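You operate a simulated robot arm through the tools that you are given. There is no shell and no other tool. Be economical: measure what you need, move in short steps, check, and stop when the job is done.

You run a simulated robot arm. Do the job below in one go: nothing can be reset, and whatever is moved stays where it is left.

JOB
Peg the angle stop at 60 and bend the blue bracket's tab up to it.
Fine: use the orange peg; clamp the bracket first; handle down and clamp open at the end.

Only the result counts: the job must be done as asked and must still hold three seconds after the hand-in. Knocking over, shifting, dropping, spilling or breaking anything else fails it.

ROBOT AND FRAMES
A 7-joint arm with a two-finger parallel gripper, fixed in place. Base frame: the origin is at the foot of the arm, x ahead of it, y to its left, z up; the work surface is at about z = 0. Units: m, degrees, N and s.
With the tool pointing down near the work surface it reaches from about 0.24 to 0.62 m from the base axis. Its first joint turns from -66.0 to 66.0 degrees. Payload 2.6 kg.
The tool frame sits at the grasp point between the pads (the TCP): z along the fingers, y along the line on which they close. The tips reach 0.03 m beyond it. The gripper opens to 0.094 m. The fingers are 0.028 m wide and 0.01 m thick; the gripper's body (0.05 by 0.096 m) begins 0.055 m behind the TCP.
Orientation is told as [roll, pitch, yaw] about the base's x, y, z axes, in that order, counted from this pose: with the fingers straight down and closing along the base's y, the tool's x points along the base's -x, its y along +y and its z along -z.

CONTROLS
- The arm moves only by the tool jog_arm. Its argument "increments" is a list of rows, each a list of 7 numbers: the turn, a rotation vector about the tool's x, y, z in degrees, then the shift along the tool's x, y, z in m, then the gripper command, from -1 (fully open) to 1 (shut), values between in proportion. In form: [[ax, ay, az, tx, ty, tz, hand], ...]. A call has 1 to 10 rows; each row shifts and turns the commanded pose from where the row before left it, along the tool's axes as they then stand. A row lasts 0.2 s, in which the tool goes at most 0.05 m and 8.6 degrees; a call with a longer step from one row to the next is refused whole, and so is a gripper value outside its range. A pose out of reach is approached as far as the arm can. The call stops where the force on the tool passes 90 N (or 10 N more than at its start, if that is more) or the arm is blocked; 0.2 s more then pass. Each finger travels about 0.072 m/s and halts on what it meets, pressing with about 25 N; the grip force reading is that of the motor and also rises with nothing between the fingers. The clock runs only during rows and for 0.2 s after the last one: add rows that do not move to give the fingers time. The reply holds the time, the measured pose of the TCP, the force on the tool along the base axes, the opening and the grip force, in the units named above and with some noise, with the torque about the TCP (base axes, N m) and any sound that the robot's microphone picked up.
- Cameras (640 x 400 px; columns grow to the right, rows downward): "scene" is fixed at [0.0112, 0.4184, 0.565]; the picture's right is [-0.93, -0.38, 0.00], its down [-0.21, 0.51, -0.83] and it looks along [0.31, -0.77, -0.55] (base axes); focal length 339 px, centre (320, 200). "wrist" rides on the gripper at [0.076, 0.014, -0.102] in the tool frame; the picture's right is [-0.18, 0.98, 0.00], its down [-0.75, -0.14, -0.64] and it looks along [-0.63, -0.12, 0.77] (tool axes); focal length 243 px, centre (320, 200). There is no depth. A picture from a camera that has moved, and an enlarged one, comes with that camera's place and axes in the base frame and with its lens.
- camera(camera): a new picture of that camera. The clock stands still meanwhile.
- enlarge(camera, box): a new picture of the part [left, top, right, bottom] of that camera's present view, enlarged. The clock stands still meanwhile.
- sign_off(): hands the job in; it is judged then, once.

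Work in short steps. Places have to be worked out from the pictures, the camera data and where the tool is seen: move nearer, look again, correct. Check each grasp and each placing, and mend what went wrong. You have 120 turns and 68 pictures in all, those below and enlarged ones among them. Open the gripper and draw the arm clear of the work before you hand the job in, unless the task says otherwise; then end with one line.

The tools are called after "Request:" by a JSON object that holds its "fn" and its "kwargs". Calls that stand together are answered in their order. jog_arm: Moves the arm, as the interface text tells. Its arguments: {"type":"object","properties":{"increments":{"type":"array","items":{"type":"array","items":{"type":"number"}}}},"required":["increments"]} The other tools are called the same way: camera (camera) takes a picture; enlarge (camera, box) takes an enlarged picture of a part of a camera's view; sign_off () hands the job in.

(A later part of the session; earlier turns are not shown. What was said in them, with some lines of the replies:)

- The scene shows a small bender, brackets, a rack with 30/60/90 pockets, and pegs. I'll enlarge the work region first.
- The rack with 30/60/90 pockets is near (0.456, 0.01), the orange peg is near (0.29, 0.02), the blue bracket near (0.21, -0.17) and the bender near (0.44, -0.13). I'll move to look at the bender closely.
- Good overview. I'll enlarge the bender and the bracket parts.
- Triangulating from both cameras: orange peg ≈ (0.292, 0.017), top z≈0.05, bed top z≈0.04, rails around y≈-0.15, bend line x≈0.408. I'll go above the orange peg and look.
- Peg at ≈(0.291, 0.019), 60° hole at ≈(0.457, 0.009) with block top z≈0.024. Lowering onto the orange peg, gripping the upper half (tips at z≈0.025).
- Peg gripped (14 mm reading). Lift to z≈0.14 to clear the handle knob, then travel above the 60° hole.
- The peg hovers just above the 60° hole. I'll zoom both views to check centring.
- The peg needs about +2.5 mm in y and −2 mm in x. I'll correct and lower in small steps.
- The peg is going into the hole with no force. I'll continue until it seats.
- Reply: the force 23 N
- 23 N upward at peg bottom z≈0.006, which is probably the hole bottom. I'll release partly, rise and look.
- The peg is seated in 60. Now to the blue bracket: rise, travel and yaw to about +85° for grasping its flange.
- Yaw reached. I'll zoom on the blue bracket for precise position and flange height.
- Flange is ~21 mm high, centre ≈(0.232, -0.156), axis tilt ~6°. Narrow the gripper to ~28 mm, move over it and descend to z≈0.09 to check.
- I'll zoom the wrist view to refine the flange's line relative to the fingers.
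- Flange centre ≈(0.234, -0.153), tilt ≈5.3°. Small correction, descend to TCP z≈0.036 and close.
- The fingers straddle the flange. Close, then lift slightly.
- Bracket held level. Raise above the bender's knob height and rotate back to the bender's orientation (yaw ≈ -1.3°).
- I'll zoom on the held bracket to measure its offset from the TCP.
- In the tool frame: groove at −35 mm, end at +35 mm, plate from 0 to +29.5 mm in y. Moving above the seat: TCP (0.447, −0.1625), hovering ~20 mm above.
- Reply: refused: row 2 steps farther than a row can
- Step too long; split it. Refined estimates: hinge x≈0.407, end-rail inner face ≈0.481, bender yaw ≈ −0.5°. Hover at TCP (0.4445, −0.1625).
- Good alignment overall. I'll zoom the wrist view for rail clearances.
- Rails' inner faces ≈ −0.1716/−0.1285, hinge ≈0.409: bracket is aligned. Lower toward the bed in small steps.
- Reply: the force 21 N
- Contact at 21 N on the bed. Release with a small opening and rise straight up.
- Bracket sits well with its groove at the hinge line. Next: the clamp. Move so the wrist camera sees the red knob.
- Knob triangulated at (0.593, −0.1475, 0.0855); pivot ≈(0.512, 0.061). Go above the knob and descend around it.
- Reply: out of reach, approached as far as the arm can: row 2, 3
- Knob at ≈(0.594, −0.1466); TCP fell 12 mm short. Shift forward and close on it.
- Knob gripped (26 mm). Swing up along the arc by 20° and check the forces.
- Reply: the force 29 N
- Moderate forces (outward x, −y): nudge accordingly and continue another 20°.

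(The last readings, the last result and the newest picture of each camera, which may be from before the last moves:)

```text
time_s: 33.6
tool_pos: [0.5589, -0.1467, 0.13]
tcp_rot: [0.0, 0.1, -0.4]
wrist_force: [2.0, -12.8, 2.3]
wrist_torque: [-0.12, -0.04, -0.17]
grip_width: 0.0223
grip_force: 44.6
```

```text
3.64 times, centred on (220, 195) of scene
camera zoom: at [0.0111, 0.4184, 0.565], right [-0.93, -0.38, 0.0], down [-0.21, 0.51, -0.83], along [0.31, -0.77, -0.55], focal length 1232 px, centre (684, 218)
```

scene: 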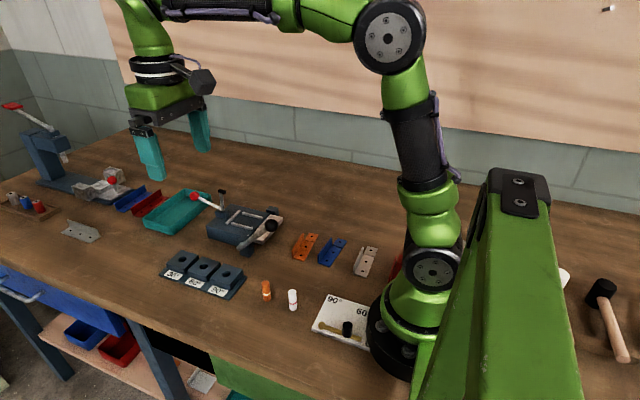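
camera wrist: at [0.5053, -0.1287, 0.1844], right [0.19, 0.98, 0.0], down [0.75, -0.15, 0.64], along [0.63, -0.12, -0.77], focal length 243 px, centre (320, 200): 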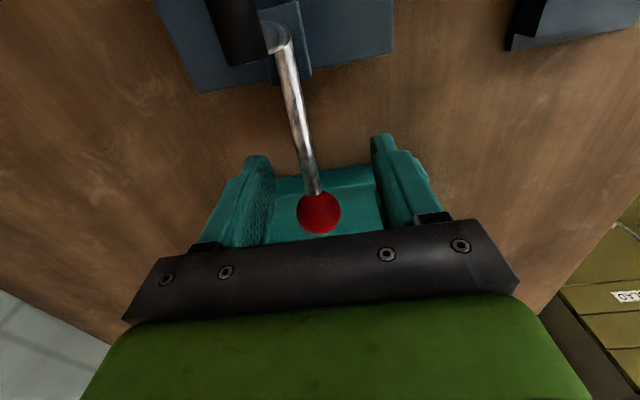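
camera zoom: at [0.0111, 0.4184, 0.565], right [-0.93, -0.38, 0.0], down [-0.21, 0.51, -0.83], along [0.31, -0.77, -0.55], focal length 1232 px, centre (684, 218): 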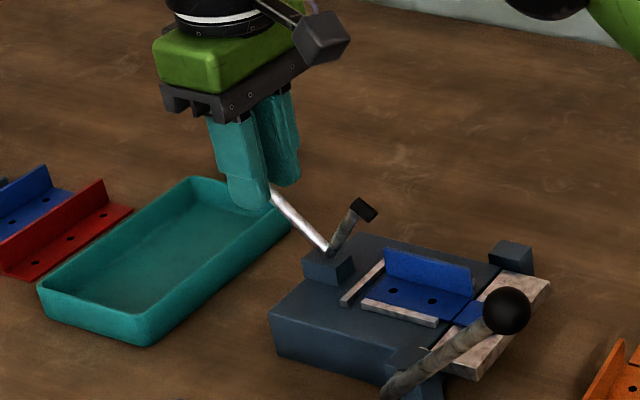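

The clamp is rotating (arm ~40° over). Continue along the arc with a −2 mm y nudge.

Request:
{"fn": "jog_arm", "kwargs": {"increments": [[0, 0, 0, 0.0129, -0.002, -0.0062, 1], [0, 0, 0, 0.0139, 0, -0.0038, 1], [0, 0, 0, 0, 0, 0, 1]]}}

Request:
{"fn": "camera", "kwargs": {"camera": "wrist"}}

```text
time_s: 34.4
tool_pos: [0.5342, -0.1451, 0.1417]
tcp_rot: [0.2, 0.2, -0.4]
wrist_force: [0.3, 0.2, -0.1]
wrist_torque: [-0.02, -0.01, 0.02]
grip_width: 0.0002
grip_force: 33.6
```

```text
26 pictures are left
camera wrist: at [0.4572, -0.1323, 0.2436], right [0.19, 0.98, 0.0], down [0.75, -0.15, 0.64], along [0.63, -0.12, -0.77], focal length 243 px, centre (320, 200)
```

wrist: 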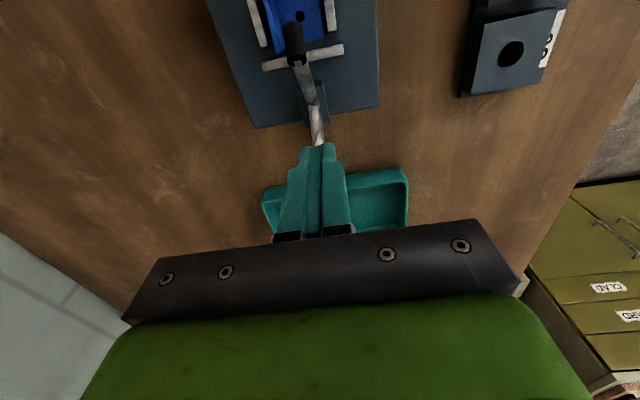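

The grip slipped off the knob. Check in the scene view where the handle is.

Request:
{"fn": "enlarge", "kwargs": {"camera": "scene", "box": [160, 140, 290, 240]}}

```text
4.00 times, centred on (225, 190) of scene
camera zoom: at [0.0111, 0.4184, 0.565], right [-0.93, -0.38, 0.0], down [-0.21, 0.51, -0.83], along [0.31, -0.77, -0.55], focal length 1355 px, centre (700, 240)
```

zoom: 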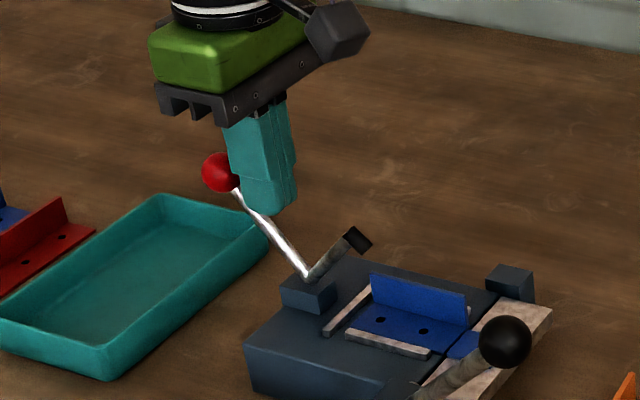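

The handle stayed at ~50° (friction). I'll push the clamp arm's tip down from above with closed fingers instead: position above it at x≈0.455.

Request:
{"fn": "jog_arm", "kwargs": {"increments": [[0, 0, 0, 0, 0, -0.045, 1], [0, 0, 0, 0.04, 0, 0, 1], [0, 0, 0, 0.039, 0, 0, 1], [0, 0, 0, 0, 0, 0.037, 1], [0, 0, 0, 0, 0, 0, 1]]}}

Request:
{"fn": "enlarge", "kwargs": {"camera": "scene", "box": [170, 150, 300, 250]}}

```text
time_s: 35.6
tool_pos: [0.454, -0.1469, 0.1486]
tcp_rot: [0.1, 0.0, -0.2]
wrist_force: [0.8, -0.1, -0.3]
wrist_torque: [-0.01, -0.01, -0.02]
grip_width: 0.0
grip_force: 33.1
```

```text
4.00 times, centred on (235, 200) of scene
camera zoom: at [0.0111, 0.4184, 0.565], right [-0.93, -0.38, 0.0], down [-0.21, 0.51, -0.83], along [0.31, -0.77, -0.55], focal length 1355 px, centre (660, 200)
```

zoom: 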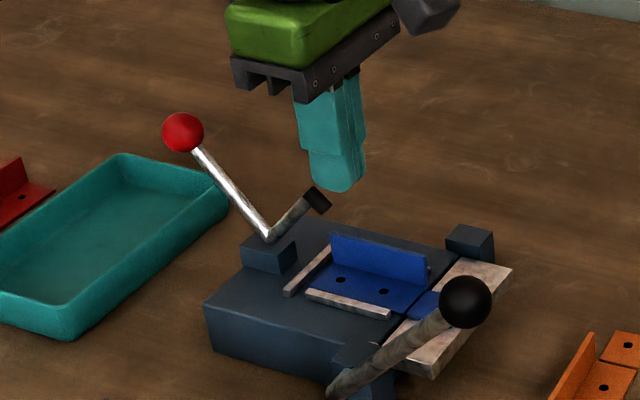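

Tips are right above the cap (cap ≈(0.469, 0.103)). Shift +5 mm in x and push down in steps.

Request:
{"fn": "jog_arm", "kwargs": {"increments": [[0, 0, 0, -0.005, 0, 0.008, 1], [0, 0, 0, 0, 0, 0.01, 1], [0, 0, 0, 0.002, 0, 0.01, 1], [0, 0, 0, 0.003, 0, 0.01, 1], [0, 0, 0, 0, 0, 0, 1]]}}

Request:
{"fn": "enlarge", "kwargs": {"camera": "scene", "box": [170, 150, 300, 250]}}

```text
time_s: 36.3
tool_pos: [0.4536, -0.1462, 0.1333]
tcp_rot: [0.3, 0.7, -1.0]
wrist_force: [-7.8, 2.3, 6.0]
wrist_torque: [0.12, 0.17, 0.06]
grip_width: 0.0001
grip_force: 32.8
stopped in row 3: the force on the tool passed its limit at 101 N (the readings are from after the stop); the commanded pose is now the measured one
```

```text
4.00 times, centred on (235, 200) of scene
camera zoom: at [0.0111, 0.4184, 0.565], right [-0.93, -0.38, 0.0], down [-0.21, 0.51, -0.83], along [0.31, -0.77, -0.55], focal length 1355 px, centre (660, 200)
```

zoom: 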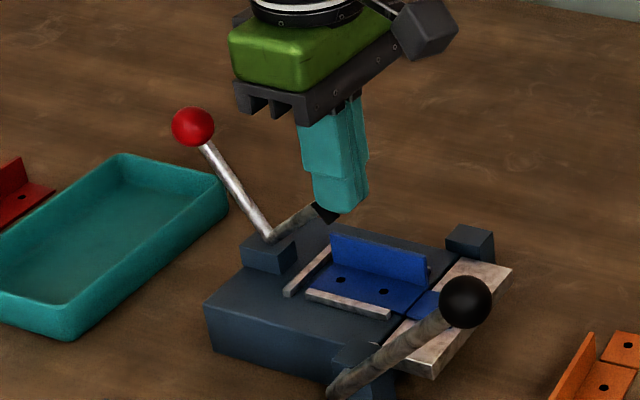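

It moved, but the force spiked (the pivot is damped). Push slower.

Request:
{"fn": "jog_arm", "kwargs": {"increments": [[0, 0, 0, 0, 0, 0.003, 1], [0, 0, 0, 0, 0, 0.003, 1], [0, 0, 0, 0, 0, 0.003, 1], [0, 0, 0, 0, 0, 0.003, 1], [0, 0, 0, 0, 0, 0.003, 1], [0, 0, 0, 0, 0, 0.003, 1]]}}

```text
time_s: 37.7
tool_pos: [0.4423, -0.1472, 0.1076]
tcp_rot: [0.9, 3.0, -2.0]
wrist_force: [-82.5, -0.3, 22.0]
wrist_torque: [0.95, 2.24, -0.19]
grip_width: 0.0
grip_force: 32.9
```

Large lateral force: the finger is being wedged toward −x. Look before continuing.

Request:
{"fn": "enlarge", "kwargs": {"camera": "scene", "box": [180, 160, 300, 250]}}

```text
4.44 times, centred on (240, 205) of scene
camera zoom: at [0.011, 0.4185, 0.565], right [-0.93, -0.38, 0.0], down [-0.21, 0.51, -0.83], along [0.31, -0.77, -0.55], focal length 1505 px, centre (676, 178)
```

zoom: 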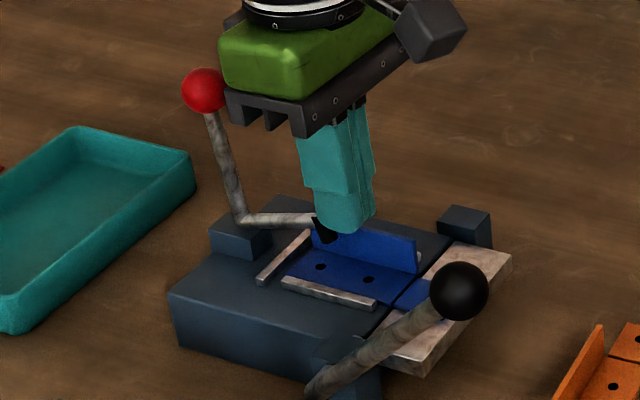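

The hand's body meets the knob (now ~85°). Retreat −x and up, then come around to push the knob from the +x side.

Request:
{"fn": "jog_arm", "kwargs": {"increments": [[0, 0, 0, 0.013, 0, 0, 1], [0, 0, 0, 0.005, 0, -0.02, 1], [0, 0, 0, 0, 0, -0.04, 1], [0, 0, 0, 0, 0, -0.045, 1], [0, 0, 0, 0, 0, -0.02, 1], [0, 0, 0, -0.045, 0, 0, 1], [0, 0, 0, -0.045, 0, 0, 1], [0, 0, 0, -0.04, 0, 0, 1], [0, 0, 0, 0, 0, 0, 1]]}}

Request:
{"fn": "enlarge", "kwargs": {"camera": "scene", "box": [160, 120, 300, 240]}}

```text
time_s: 39.7
tool_pos: [0.5564, -0.1483, 0.2399]
tcp_rot: [0.2, 0.6, -0.8]
wrist_force: [-0.7, -0.2, -0.1]
wrist_torque: [0.0, 0.01, -0.03]
grip_width: 0.0
grip_force: 33.2
out of reach, approached as far as the arm can: row 8
```

```text
3.33 times, centred on (230, 180) of scene
camera zoom: at [0.0112, 0.4184, 0.565], right [-0.93, -0.38, 0.0], down [-0.21, 0.51, -0.83], along [0.31, -0.77, -0.55], focal length 1129 px, centre (620, 267)
```

zoom: 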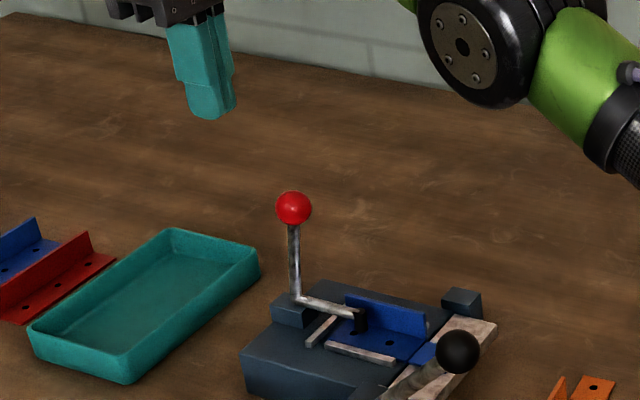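

The clamp is nearly closed (handle ~100°). Come down behind the knob and push it gently −x to the end.

Request:
{"fn": "jog_arm", "kwargs": {"increments": [[0, 0, 0, 0, 0.001, 0.04, 1], [0, 0, 0, 0, 0, 0.035, 1], [0, 0, 0, 0.015, 0, 0, 1], [0, 0, 0, 0.012, 0, 0, 1], [0, 0, 0, 0.004, 0, 0, 1], [0, 0, 0, 0.004, 0, 0, 1], [0, 0, 0, 0.004, 0, 0, 1], [0, 0, 0, 0.004, 0, 0, 1], [0, 0, 0, 0, 0, 0, 1]]}}

Request:
{"fn": "enlarge", "kwargs": {"camera": "scene", "box": [180, 160, 300, 250]}}

```text
time_s: 41.3
tool_pos: [0.5267, -0.145, 0.1654]
tcp_rot: [-0.4, -1.3, 0.5]
wrist_force: [19.2, -1.9, -5.3]
wrist_torque: [-0.2, -0.45, 0.06]
grip_width: 0.0003
grip_force: 32.7
stopped in row 7: the force on the tool passed its limit at 98 N (the readings are from after the stop); the commanded pose is now the measured one
```

```text
4.44 times, centred on (240, 205) of scene
camera zoom: at [0.0112, 0.4184, 0.565], right [-0.93, -0.38, 0.0], down [-0.21, 0.51, -0.83], along [0.31, -0.77, -0.55], focal length 1505 px, centre (676, 178)
```

zoom: 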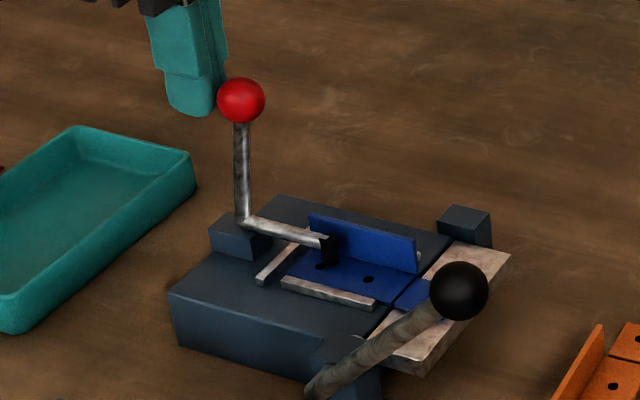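

Strong resistance: likely the end of travel. One more slow push to confirm there's no further travel.

Request:
{"fn": "jog_arm", "kwargs": {"increments": [[0, 0, 0, 0.001, 0, 0, 1], [0, 0, 0, 0.001, 0, 0, 1], [0, 0, 0, 0.001, 0, 0, 1], [0, 0, 0, 0, 0, 0, 1], [0, 0, 0, 0, 0, 0, 1]]}}

Request:
{"fn": "enlarge", "kwargs": {"camera": "scene", "box": [210, 180, 280, 240]}}

```text
time_s: 42.5
tool_pos: [0.5258, -0.1446, 0.1654]
tcp_rot: [-0.6, -1.7, 0.8]
wrist_force: [50.6, 3.1, -10.5]
wrist_torque: [-0.2, -1.15, 0.04]
grip_width: 0.0003
grip_force: 32.4
```

```text
6.67 times, centred on (245, 210) of scene
camera zoom: at [0.0113, 0.4184, 0.565], right [-0.93, -0.38, 0.0], down [-0.21, 0.51, -0.83], along [0.31, -0.77, -0.55], focal length 2258 px, centre (820, 133)
```

zoom: 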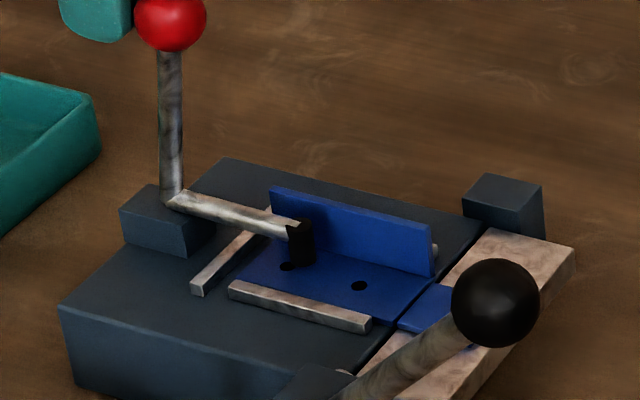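

Clamped: the pad is on the plate and holds 50 N statically. Now withdraw and go to the −x side of the black bending-handle ball at (0.312, −0.056, 0.136).

Request:
{"fn": "jog_arm", "kwargs": {"increments": [[0, 0, 0, -0.01, 0, 0, 1], [0, 0, 0, 0, 0, -0.03, 1], [0, 0, 0, 0, 0, -0.04, 1], [0, 0, 0, 0.03, 0.03, -0.02, 1], [0, 0, 0, 0.035, 0.03, 0, 1], [0, 0, 0, 0.038, 0.029, 0, 1], [0, 0, 0, 0.048, 0, 0, 1], [0, 0, 0, 0.048, 0, 0, 1], [0, 0, 0, 0.048, 0, 0, 1], [0, 0, 0, 0.015, 0, 0, 1]]}}

Request:
{"fn": "camera", "kwargs": {"camera": "wrist"}}

```text
time_s: 44.7
tool_pos: [0.2683, -0.058, 0.249]
tcp_rot: [-0.3, -1.0, 0.4]
wrist_force: [0.8, -0.2, 0.5]
wrist_torque: [0.01, 0.0, -0.04]
grip_width: 0.0003
grip_force: 33.5
```

```text
18 pictures are left
camera wrist: at [0.1906, -0.044, 0.3496], right [0.18, 0.98, 0.0], down [0.74, -0.13, 0.66], along [0.64, -0.12, -0.76], focal length 243 px, centre (320, 200)
```

wrist: 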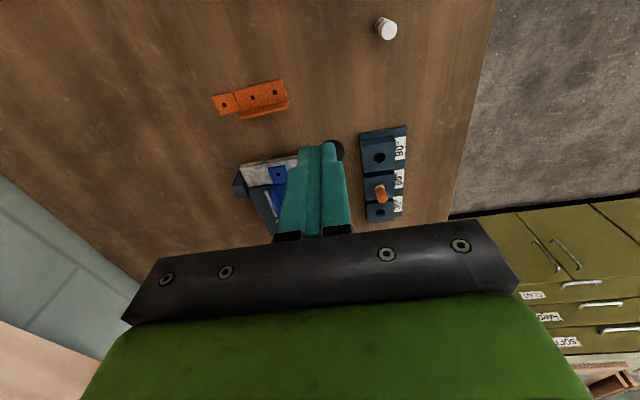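

Descend beside the ball and make contact gently.

Request:
{"fn": "jog_arm", "kwargs": {"increments": [[-0.3, 1.0, 0.4, 0, 0.002, 0.045, 1], [0, 0, 0, 0, 0, 0.049, 1], [0, 0, 0, 0, 0, 0, 1], [0, 0, 0, -0.01, 0, 0, 1], [0, 0, 0, -0.005, 0, 0, 1], [0, 0, 0, -0.003, 0, -0.002, 1], [0, 0, 0, -0.004, 0, -0.004, 1]]}}

Request:
{"fn": "enlarge", "kwargs": {"camera": "scene", "box": [200, 160, 320, 260]}}

```text
time_s: 46.3
tool_pos: [0.2905, -0.0549, 0.1619]
tcp_rot: [0.0, 0.2, -0.1]
wrist_force: [-2.9, 1.0, 1.3]
wrist_torque: [0.03, 0.03, -0.03]
grip_width: 0.0
grip_force: 32.8
```

```text
4.00 times, centred on (260, 210) of scene
camera zoom: at [0.0111, 0.4184, 0.565], right [-0.93, -0.38, 0.0], down [-0.21, 0.51, -0.83], along [0.31, -0.77, -0.55], focal length 1355 px, centre (560, 160)
```

zoom: 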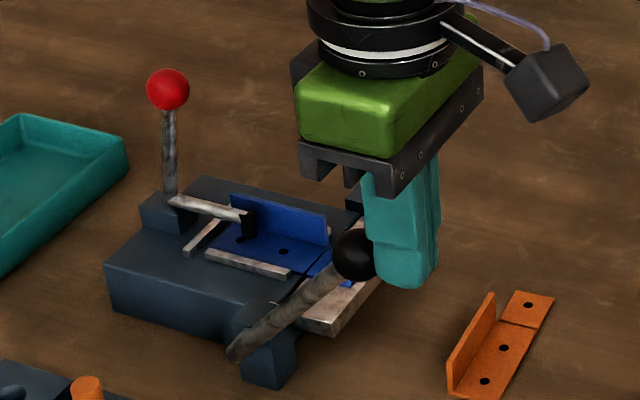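

Contact. Push slowly along the arc.

Request:
{"fn": "jog_arm", "kwargs": {"increments": [[0, 0, 0, -0.0046, 0, -0.0037, 1], [0, 0, 0, -0.0048, 0, -0.0035, 1], [0, 0, 0, -0.005, 0, -0.0033, 1], [0, 0, 0, -0.0051, 0, -0.0031, 1], [0, 0, 0, -0.0052, 0, -0.0029, 1], [0, 0, 0, -0.0053, 0, -0.0026, 1], [0, 0, 0, -0.0055, 0, -0.0024, 1], [0, 0, 0, -0.0055, 0, -0.0022, 1], [0, 0, 0, -0.0057, 0, -0.0019, 1], [0, 0, 0, -0.0057, 0, -0.0017, 1]]}}

Request:
{"fn": "enlarge", "kwargs": {"camera": "scene", "box": [200, 150, 320, 260]}}

```text
time_s: 48.5
tool_pos: [0.3424, -0.0555, 0.1888]
tcp_rot: [0.0, 0.0, 0.0]
wrist_force: [-0.7, -1.2, 1.3]
wrist_torque: [0.02, -0.01, 0.0]
grip_width: 0.0001
grip_force: 33.0
```

```text
3.64 times, centred on (260, 205) of scene
camera zoom: at [0.0111, 0.4184, 0.565], right [-0.93, -0.38, 0.0], down [-0.21, 0.51, -0.83], along [0.31, -0.77, -0.55], focal length 1232 px, centre (538, 182)
```

zoom: 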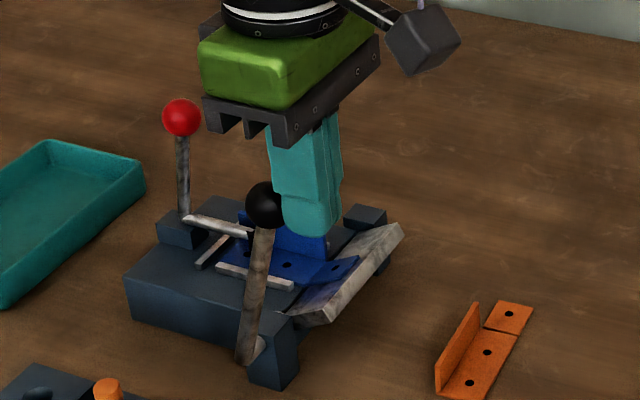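

The leaf is about 30° up, handle moving freely. Continue.

Request:
{"fn": "jog_arm", "kwargs": {"increments": [[0, 0, 0, -0.0058, 0, -0.0014, 1], [0, 0, 0, -0.0058, 0, -0.0012, 1], [0, 0, 0, -0.0059, 0, -0.0009, 1], [0, 0, 0, -0.0059, 0, -0.0006, 1], [0, 0, 0, -0.006, 0, -0.0004, 1], [0, 0, 0, -0.006, 0, -0.0001, 1], [0, 0, 0, -0.006, 0, 0.0001, 1], [0, 0, 0, -0.0059, 0, 0.0004, 1], [0, 0, 0, -0.0059, 0, 0.0006, 1], [0, 0, 0, 0, 0, 0, 1]]}}

Request:
{"fn": "enlarge", "kwargs": {"camera": "scene", "box": [190, 150, 310, 260]}}

```text
time_s: 50.7
tool_pos: [0.3968, -0.0559, 0.1917]
tcp_rot: [0.1, 0.1, -0.1]
wrist_force: [0.0, 0.5, -0.4]
wrist_torque: [0.02, -0.03, 0.01]
grip_width: 0.0003
grip_force: 32.8
```

```text
3.64 times, centred on (250, 205) of scene
camera zoom: at [0.0112, 0.4184, 0.565], right [-0.93, -0.38, 0.0], down [-0.21, 0.51, -0.83], along [0.31, -0.77, -0.55], focal length 1232 px, centre (574, 182)
```

zoom: 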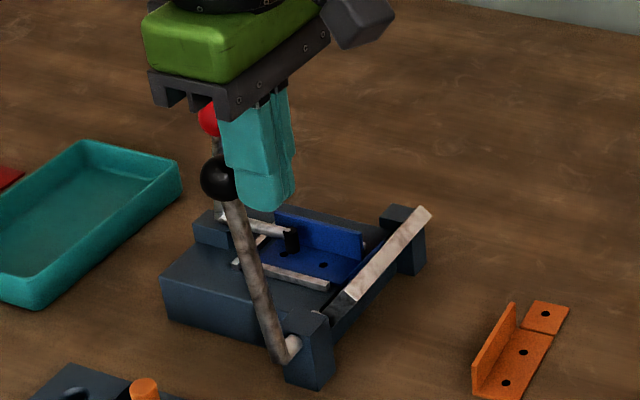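

About 50–55°. Push on slowly to find the stop.

Request:
{"fn": "jog_arm", "kwargs": {"increments": [[0, 0, 0, -0.005, 0, 0.0008, 1], [0, 0, 0, -0.005, 0, 0.001, 1], [0, 0, 0, -0.004, 0, 0.001, 1], [0, 0, 0, -0.004, 0, 0.001, 1], [0, 0, 0, -0.003, 0, 0.001, 1], [0, 0, 0, -0.003, 0, 0.001, 1], [0, 0, 0, 0, 0, 0, 1]]}}

```text
time_s: 52.3
tool_pos: [0.4179, -0.0565, 0.1855]
tcp_rot: [0.0, 0.5, -0.5]
wrist_force: [-37.8, -2.8, 11.4]
wrist_torque: [-0.03, 0.24, -0.02]
grip_width: 0.0001
grip_force: 33.3
```

Static resistance of 38 N at ball x≈0.446, matching 60°. A bit more push to make sure it's against the stop.

Request:
{"fn": "jog_arm", "kwargs": {"increments": [[0, 0, 0, -0.001, 0, 0, 1], [0, 0, 0, -0.001, 0, 0, 1], [0, 0, 0, -0.001, 0, 0, 1], [0, 0, 0, 0, 0, 0, 1], [0, 0, 0, 0, 0, 0, 1]]}}

Request:
{"fn": "enlarge", "kwargs": {"camera": "scene", "box": [190, 150, 310, 260]}}

```text
time_s: 53.5
tool_pos: [0.4187, -0.0557, 0.1843]
tcp_rot: [0.2, 1.2, -0.8]
wrist_force: [-65.3, -11.1, 23.9]
wrist_torque: [-0.02, 0.32, -0.09]
grip_width: 0.0
grip_force: 32.9
```

```text
3.64 times, centred on (250, 205) of scene
camera zoom: at [0.0109, 0.4184, 0.565], right [-0.93, -0.38, 0.0], down [-0.21, 0.51, -0.83], along [0.31, -0.77, -0.55], focal length 1232 px, centre (574, 182)
```

zoom: 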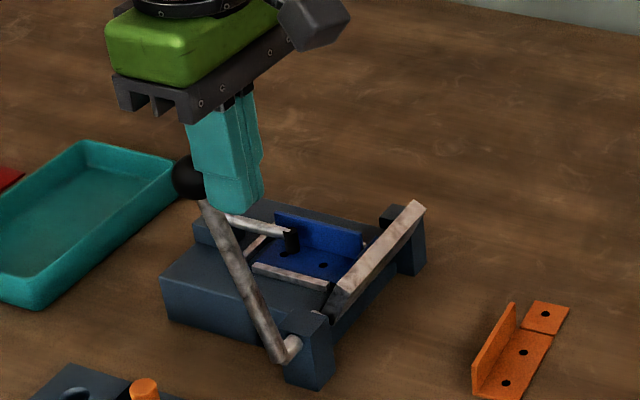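

At a hard stop. Now go around to the +x side of the ball to return the handle.

Request:
{"fn": "jog_arm", "kwargs": {"increments": [[0, 0, 0, 0.013, 0, 0, 1], [0, -1, 0.8, 0.005, 0, -0.03, 1], [0, 0, 0, 0, 0, -0.04, 1], [0, 0, 0, -0.04, 0, 0, 1], [0, 0, 0, -0.045, 0, 0, 1], [0, 0, 0, 0, 0, 0, 1], [0, 0, 0, 0, 0, 0.03, 1], [0, 0, 0, 0, 0, 0.024, 1], [0, 0, 0, 0, 0, 0, 1]]}}

Request:
{"fn": "enlarge", "kwargs": {"camera": "scene", "box": [180, 140, 300, 260]}}

```text
time_s: 55.5
tool_pos: [0.4891, -0.0567, 0.2042]
tcp_rot: [0.0, -1.0, -0.9]
wrist_force: [0.1, -0.8, 1.3]
wrist_torque: [0.02, 0.01, -0.02]
grip_width: 0.0
grip_force: 33.1
```

```text
3.33 times, centred on (240, 200) of scene
camera zoom: at [0.0112, 0.4184, 0.565], right [-0.93, -0.38, 0.0], down [-0.21, 0.51, -0.83], along [0.31, -0.77, -0.55], focal length 1129 px, centre (587, 200)
```

zoom: 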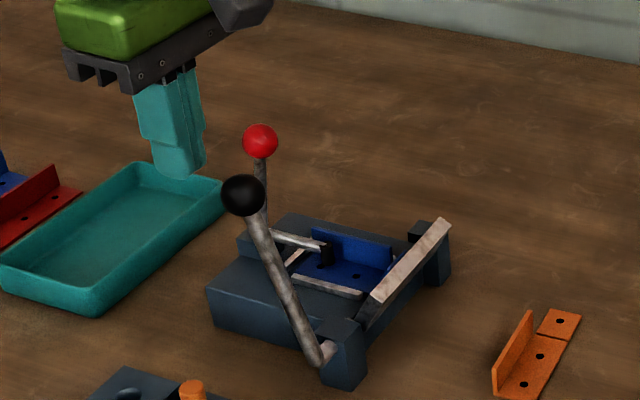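

Approach the ball from +x and swing it back along the arc.

Request:
{"fn": "jog_arm", "kwargs": {"increments": [[0, 1, 0, 0.014, 0, 0.004, 1], [0, 0, 0, 0.006, 0, -0.001, 1], [0, 0, 0, 0.0077, 0, -0.0015, 1], [0, 0, 0, 0.0078, 0, -0.0009, 1], [0, 0, 0, 0.0079, 0, -0.0004, 1], [0, 0, 0, 0.008, 0, 0, 1], [0, 0, 0, 0.0079, 0, 0.0004, 1], [0, 0, 0, 0.0078, 0, 0.0009, 1], [0, 0, 0, 0.008, 0, 0.0014, 1], [0, 0, 0, 0.0076, 0, 0.0018, 1]]}}

Request:
{"fn": "enlarge", "kwargs": {"camera": "scene", "box": [190, 150, 310, 260]}}

```text
time_s: 57.7
tool_pos: [0.4091, -0.0552, 0.1985]
tcp_rot: [0.1, -0.1, -0.9]
wrist_force: [-0.9, 0.0, 0.0]
wrist_torque: [0.0, 0.01, 0.0]
grip_width: 0.0
grip_force: 32.8
```

```text
3.64 times, centred on (250, 205) of scene
camera zoom: at [0.0112, 0.4184, 0.565], right [-0.93, -0.38, 0.0], down [-0.21, 0.51, -0.83], along [0.31, -0.77, -0.55], focal length 1232 px, centre (574, 182)
```

zoom: 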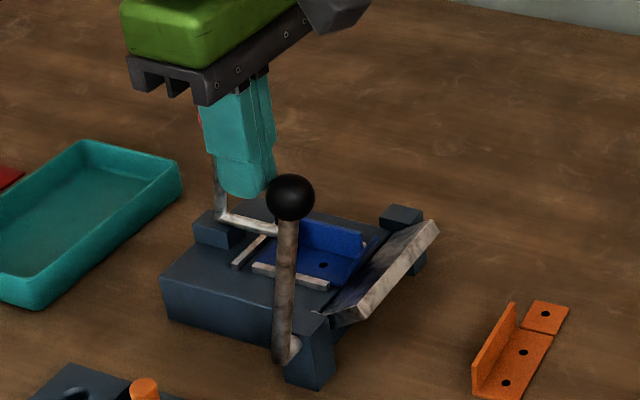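

Returning well. Continue down.

Request:
{"fn": "jog_arm", "kwargs": {"increments": [[0, 0, 0, 0.0076, 0, 0.0018, 1], [0, 0, 0, 0.0076, 0, 0.0023, 1], [0, 0, 0, 0.0076, 0, 0.0028, 1], [0, 0, 0, 0.0072, 0, 0.0031, 1], [0, 0, 0, 0.007, 0, 0.0035, 1], [0, 0, 0, 0.007, 0, 0.0041, 1], [0, 0, 0, 0.0066, 0, 0.0043, 1], [0, 0, 0, 0.0063, 0, 0.0047, 1], [0, 0, 0, 0.006, 0, 0.005, 1], [0, 0, 0, 0, 0, 0, 1]]}}

Request:
{"fn": "enlarge", "kwargs": {"camera": "scene", "box": [190, 150, 310, 260]}}

```text
time_s: 59.9
tool_pos: [0.3451, -0.052, 0.1681]
tcp_rot: [0.0, 0.1, -0.9]
wrist_force: [-0.2, 0.2, -0.1]
wrist_torque: [0.0, 0.01, 0.02]
grip_width: 0.0
grip_force: 33.3
```

```text
3.64 times, centred on (250, 205) of scene
camera zoom: at [0.0112, 0.4184, 0.565], right [-0.93, -0.38, 0.0], down [-0.21, 0.51, -0.83], along [0.31, -0.77, -0.55], focal length 1232 px, centre (574, 182)
```

zoom: 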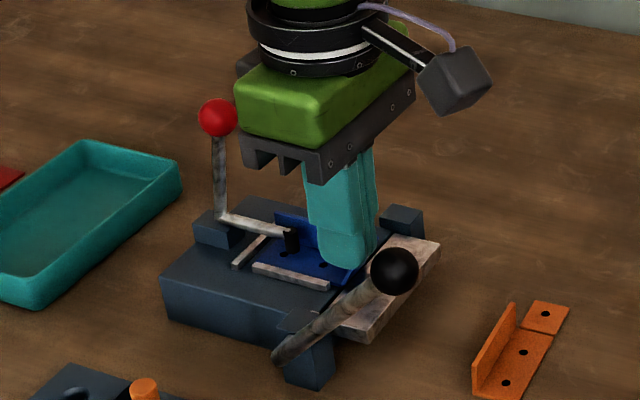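

Nearly down; push the last few millimetres until it resists.

Request:
{"fn": "jog_arm", "kwargs": {"increments": [[0, 0, 0, 0.003, -0.003, 0.002, 1], [0, 0, 0, 0.003, 0, 0.002, 1], [0, 0, 0, 0.002, 0, 0.001, 1], [0, 0, 0, 0.002, 0, 0.001, 1], [0, 0, 0, 0, 0, 0, 1]]}}

```text
time_s: 61.1
tool_pos: [0.3402, -0.0571, 0.1665]
tcp_rot: [0.1, -1.0, -0.8]
wrist_force: [36.5, 15.8, 21.2]
wrist_torque: [0.51, -0.83, -0.24]
grip_width: 0.0
grip_force: 33.1
```

The handle is back at its original low position and resisting. Now the clamp: retreat, rise and go to the −x side of the red knob.

Request:
{"fn": "jog_arm", "kwargs": {"increments": [[0, 1, -0.8, -0.012, 0, -0.005, 1], [0, 0, 0, 0, 0, -0.04, 1], [0, 0, 0, 0, 0, -0.045, 1], [0, 0, 0, -0.033, -0.03, 0, 1], [0, 0, 0, -0.033, -0.03, 0, 1], [0, 0, 0, -0.033, -0.03, 0, 1], [0, 0, 0, 0, 0, 0, 1]]}}

Request:
{"fn": "enlarge", "kwargs": {"camera": "scene", "box": [190, 150, 310, 260]}}

```text
time_s: 62.7
tool_pos: [0.4494, -0.1486, 0.254]
tcp_rot: [0.0, 1.1, -0.1]
wrist_force: [-0.2, 0.3, 0.1]
wrist_torque: [-0.02, 0.01, 0.01]
grip_width: 0.0001
grip_force: 32.7
```

```text
3.64 times, centred on (250, 205) of scene
camera zoom: at [0.0112, 0.4184, 0.565], right [-0.93, -0.38, 0.0], down [-0.21, 0.51, -0.83], along [0.31, -0.77, -0.55], focal length 1232 px, centre (574, 182)
```

zoom: 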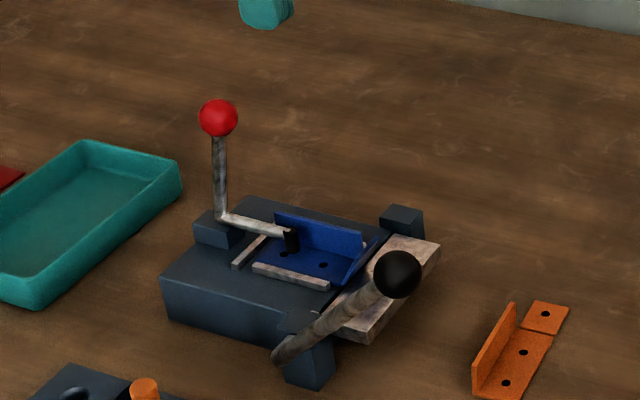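

Tab is bent up and the leaf is flat. Descend beside the knob and push it toward +x, following its arc.

Request:
{"fn": "jog_arm", "kwargs": {"increments": [[0, -1, 0, 0, 0.001, 0.04, 1], [0, 0, 0, 0, 0, 0.04, 1], [0, 0, 0, -0.012, 0, 0, 1], [0, 0, 0, -0.006, 0, 0, 1], [0, 0, 0, -0.005, 0, 0, 1], [0, 0, 0, -0.006, 0, -0.001, 1], [0, 0, 0, -0.006, 0, 0, 1], [0, 0, 0, -0.006, 0, 0, 1], [0, 0, 0, -0.006, 0, 0.001, 1], [0, 0, 0, 0, 0, 0, 1]]}}

```text
time_s: 64.9
tool_pos: [0.4929, -0.146, 0.1687]
tcp_rot: [0.0, 0.1, -0.2]
wrist_force: [-1.3, -0.8, 0.3]
wrist_torque: [0.0, 0.03, 0.02]
grip_width: 0.0002
grip_force: 32.6
```

Moving easily. Continue along the arc down to ~50°.

Request:
{"fn": "jog_arm", "kwargs": {"increments": [[0, 0, 0, -0.005, 0, -0.005, 1], [0, 0, 0, -0.0074, 0, 0.001, 1], [0, 0, 0, -0.0073, 0, 0.0016, 1], [0, 0, 0, -0.0071, 0, 0.0023, 1], [0, 0, 0, -0.0069, 0, 0.0028, 1], [0, 0, 0, -0.0067, 0, 0.0035, 1], [0, 0, 0, -0.0063, 0, 0.004, 1], [0, 0, 0, -0.005, 0, 0.004, 1], [0, 0, 0, 0, 0, 0, 1]]}}

Request:
{"fn": "enlarge", "kwargs": {"camera": "scene", "box": [150, 130, 290, 250]}}

```text
time_s: 66.9
tool_pos: [0.545, -0.1476, 0.1551]
tcp_rot: [0.0, 0.1, -0.2]
wrist_force: [-1.4, 0.3, -0.5]
wrist_torque: [0.02, -0.01, 0.02]
grip_width: 0.0
grip_force: 32.7
```

```text
3.33 times, centred on (220, 190) of scene
camera zoom: at [0.0112, 0.4184, 0.565], right [-0.93, -0.38, 0.0], down [-0.21, 0.51, -0.83], along [0.31, -0.77, -0.55], focal length 1129 px, centre (653, 233)
```

zoom: 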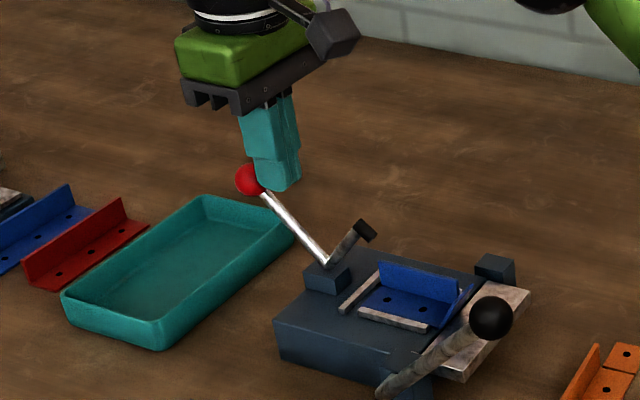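

Handle at ~46°. Rise over the knob and press it down from above.

Request:
{"fn": "jog_arm", "kwargs": {"increments": [[0, 0, 0, 0.003, 0, -0.024, 1], [0, 0, 0, -0.018, 0, 0, 1], [0, 0, 0, -0.018, 0, 0, 1], [0, 0, 0, 0, 0, 0.006, 1], [0, 0, 0, 0, 0, 0.007, 1], [0, 0, 0, 0, 0, 0.007, 1], [0, 0, 0, -0.002, 0, 0.007, 1], [0, 0, 0, -0.002, 0, 0.007, 1], [0, 0, 0, -0.002, 0, 0.006, 1], [0, 0, 0, 0, 0, 0, 1]]}}

Request:
{"fn": "enlarge", "kwargs": {"camera": "scene", "box": [150, 130, 290, 250]}}

```text
time_s: 69.1
tool_pos: [0.5847, -0.1461, 0.1387]
tcp_rot: [0.0, 0.1, -0.1]
wrist_force: [-0.4, -0.3, -0.2]
wrist_torque: [0.0, 0.02, -0.02]
grip_width: 0.0
grip_force: 32.9
```

```text
3.33 times, centred on (220, 190) of scene
camera zoom: at [0.0112, 0.4184, 0.565], right [-0.93, -0.38, 0.0], down [-0.21, 0.51, -0.83], along [0.31, -0.77, -0.55], focal length 1129 px, centre (653, 233)
```

zoom: 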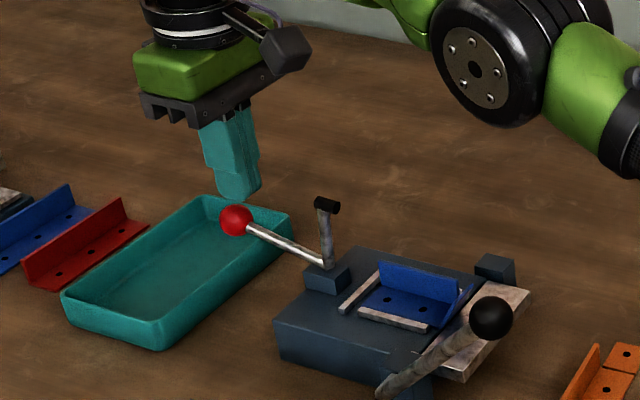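

The clamp is almost at its original open position; press a few mm more until it resists.

Request:
{"fn": "jog_arm", "kwargs": {"increments": [[0, 0, 0, -0.001, 0, 0.004, 1], [0, 0, 0, 0, 0, 0.003, 1], [0, 0, 0, 0, 0, 0.003, 1], [0, 0, 0, 0, 0, 0, 1]]}}

```text
time_s: 70.1
tool_pos: [0.5858, -0.1461, 0.1304]
tcp_rot: [0.0, 0.0, 0.0]
wrist_force: [-0.1, 0.0, 0.9]
wrist_torque: [0.01, -0.02, 0.02]
grip_width: 0.0
grip_force: 32.7
```

Request:
{"fn": "jog_arm", "kwargs": {"increments": [[0, 0, 0, 0, 0, 0.002, 1], [0, 0, 0, 0, 0, 0.002, 1], [0, 0, 0, 0, 0, 0, 1]]}}

```text
time_s: 70.9
tool_pos: [0.5848, -0.1463, 0.125]
tcp_rot: [0.0, 0.0, -0.1]
wrist_force: [0.4, 0.0, 0.8]
wrist_torque: [-0.02, 0.03, -0.01]
grip_width: 0.0001
grip_force: 32.5
```

That's at the original open angle. Rise, open the gripper and withdraw clear, then inspect.

Request:
{"fn": "jog_arm", "kwargs": {"increments": [[0, 0, 0, 0, 0, -0.04, 0], [0, 0, 0, 0, 0, -0.04, -1], [0, 0, 0, 0.04, 0, -0.02, -1], [0, 0, 0, 0.045, 0, -0.02, -1], [0, 0, 0, 0.045, 0, -0.02, -1], [0, 0, 0, 0.045, 0, 0, -1], [0, 0, 0, 0.045, 0, 0, -1], [0, 0, 0, 0, 0, 0, -1]]}}

Request:
{"fn": "enlarge", "kwargs": {"camera": "scene", "box": [180, 170, 300, 260]}}

Request:
{"fn": "camera", "kwargs": {"camera": "scene"}}

```text
time_s: 72.7
tool_pos: [0.3539, -0.1404, 0.2625]
tcp_rot: [0.0, -0.1, -0.1]
wrist_force: [-0.3, 0.3, 0.4]
wrist_torque: [0.0, -0.01, -0.02]
grip_width: 0.0939
grip_force: 0.1
out of reach, approached as far as the arm can: row 2
```

```text
4.44 times, centred on (240, 215) of scene
camera zoom: at [0.0111, 0.4184, 0.565], right [-0.93, -0.38, 0.0], down [-0.21, 0.51, -0.83], along [0.31, -0.77, -0.55], focal length 1505 px, centre (676, 133)
```

zoom: 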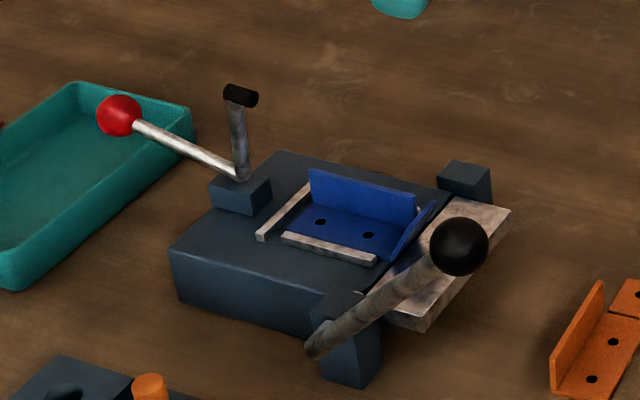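

```text
6 pictures are left
```

scene: 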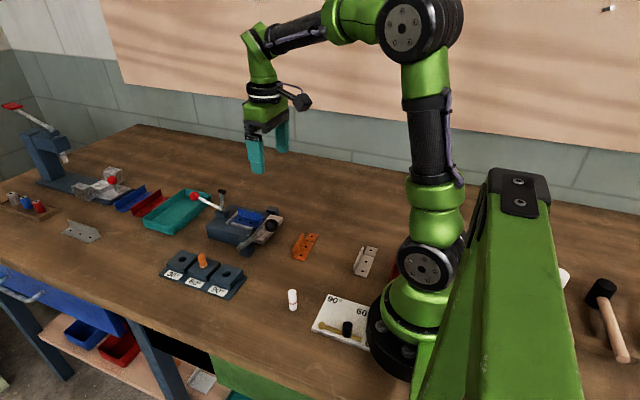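

Clamp open, handle down, tab bent. I'll zoom on the tab to verify the angle.

Request:
{"fn": "enlarge", "kwargs": {"camera": "scene", "box": [245, 200, 290, 235]}}

Request:
{"fn": "enlarge", "kwargs": {"camera": "wrist", "box": [250, 60, 410, 190]}}

```text
11.43 times, centred on (268, 218) of scene
camera zoom: at [0.0111, 0.4184, 0.565], right [-0.93, -0.38, 0.0], down [-0.21, 0.51, -0.83], along [0.31, -0.77, -0.55], focal length 3870 px, centre (920, 0)
```

zoom: 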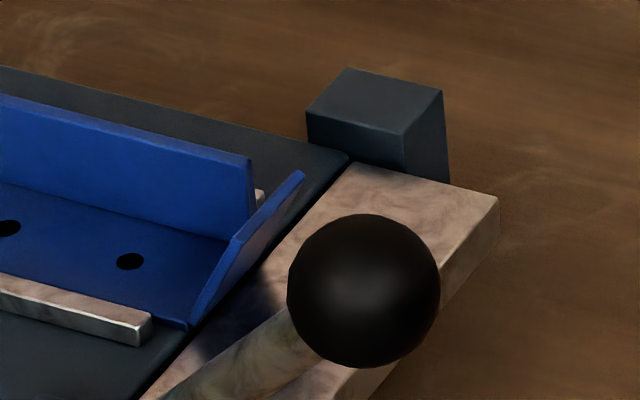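

```text
3.08 times, centred on (330, 125) of wrist
camera zoom: at [0.2771, -0.1267, 0.3655], right [0.19, 0.98, 0.0], down [0.75, -0.14, 0.64], along [0.63, -0.12, -0.77], focal length 746 px, centre (289, 431)
```

zoom: 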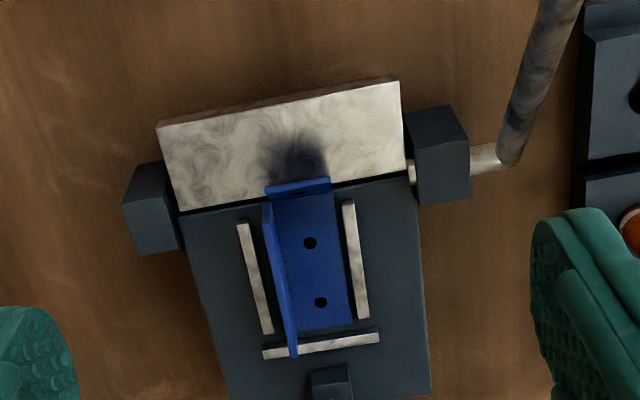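

The tab measures about 60°. Handle is down, clamp open, peg in 60, and the arm is clear, so I'm handing in.

Request:
{"fn": "sign_off", "kwargs": {}}

```text
The job is handed in.
```

The orange peg is in the 60 hole. I clamped the blue bracket and bent its tab up to the hard stop, about 60° (±4°) in the camera view. The handle is back down, the clamp is open, and the arm is clear with the gripper open.
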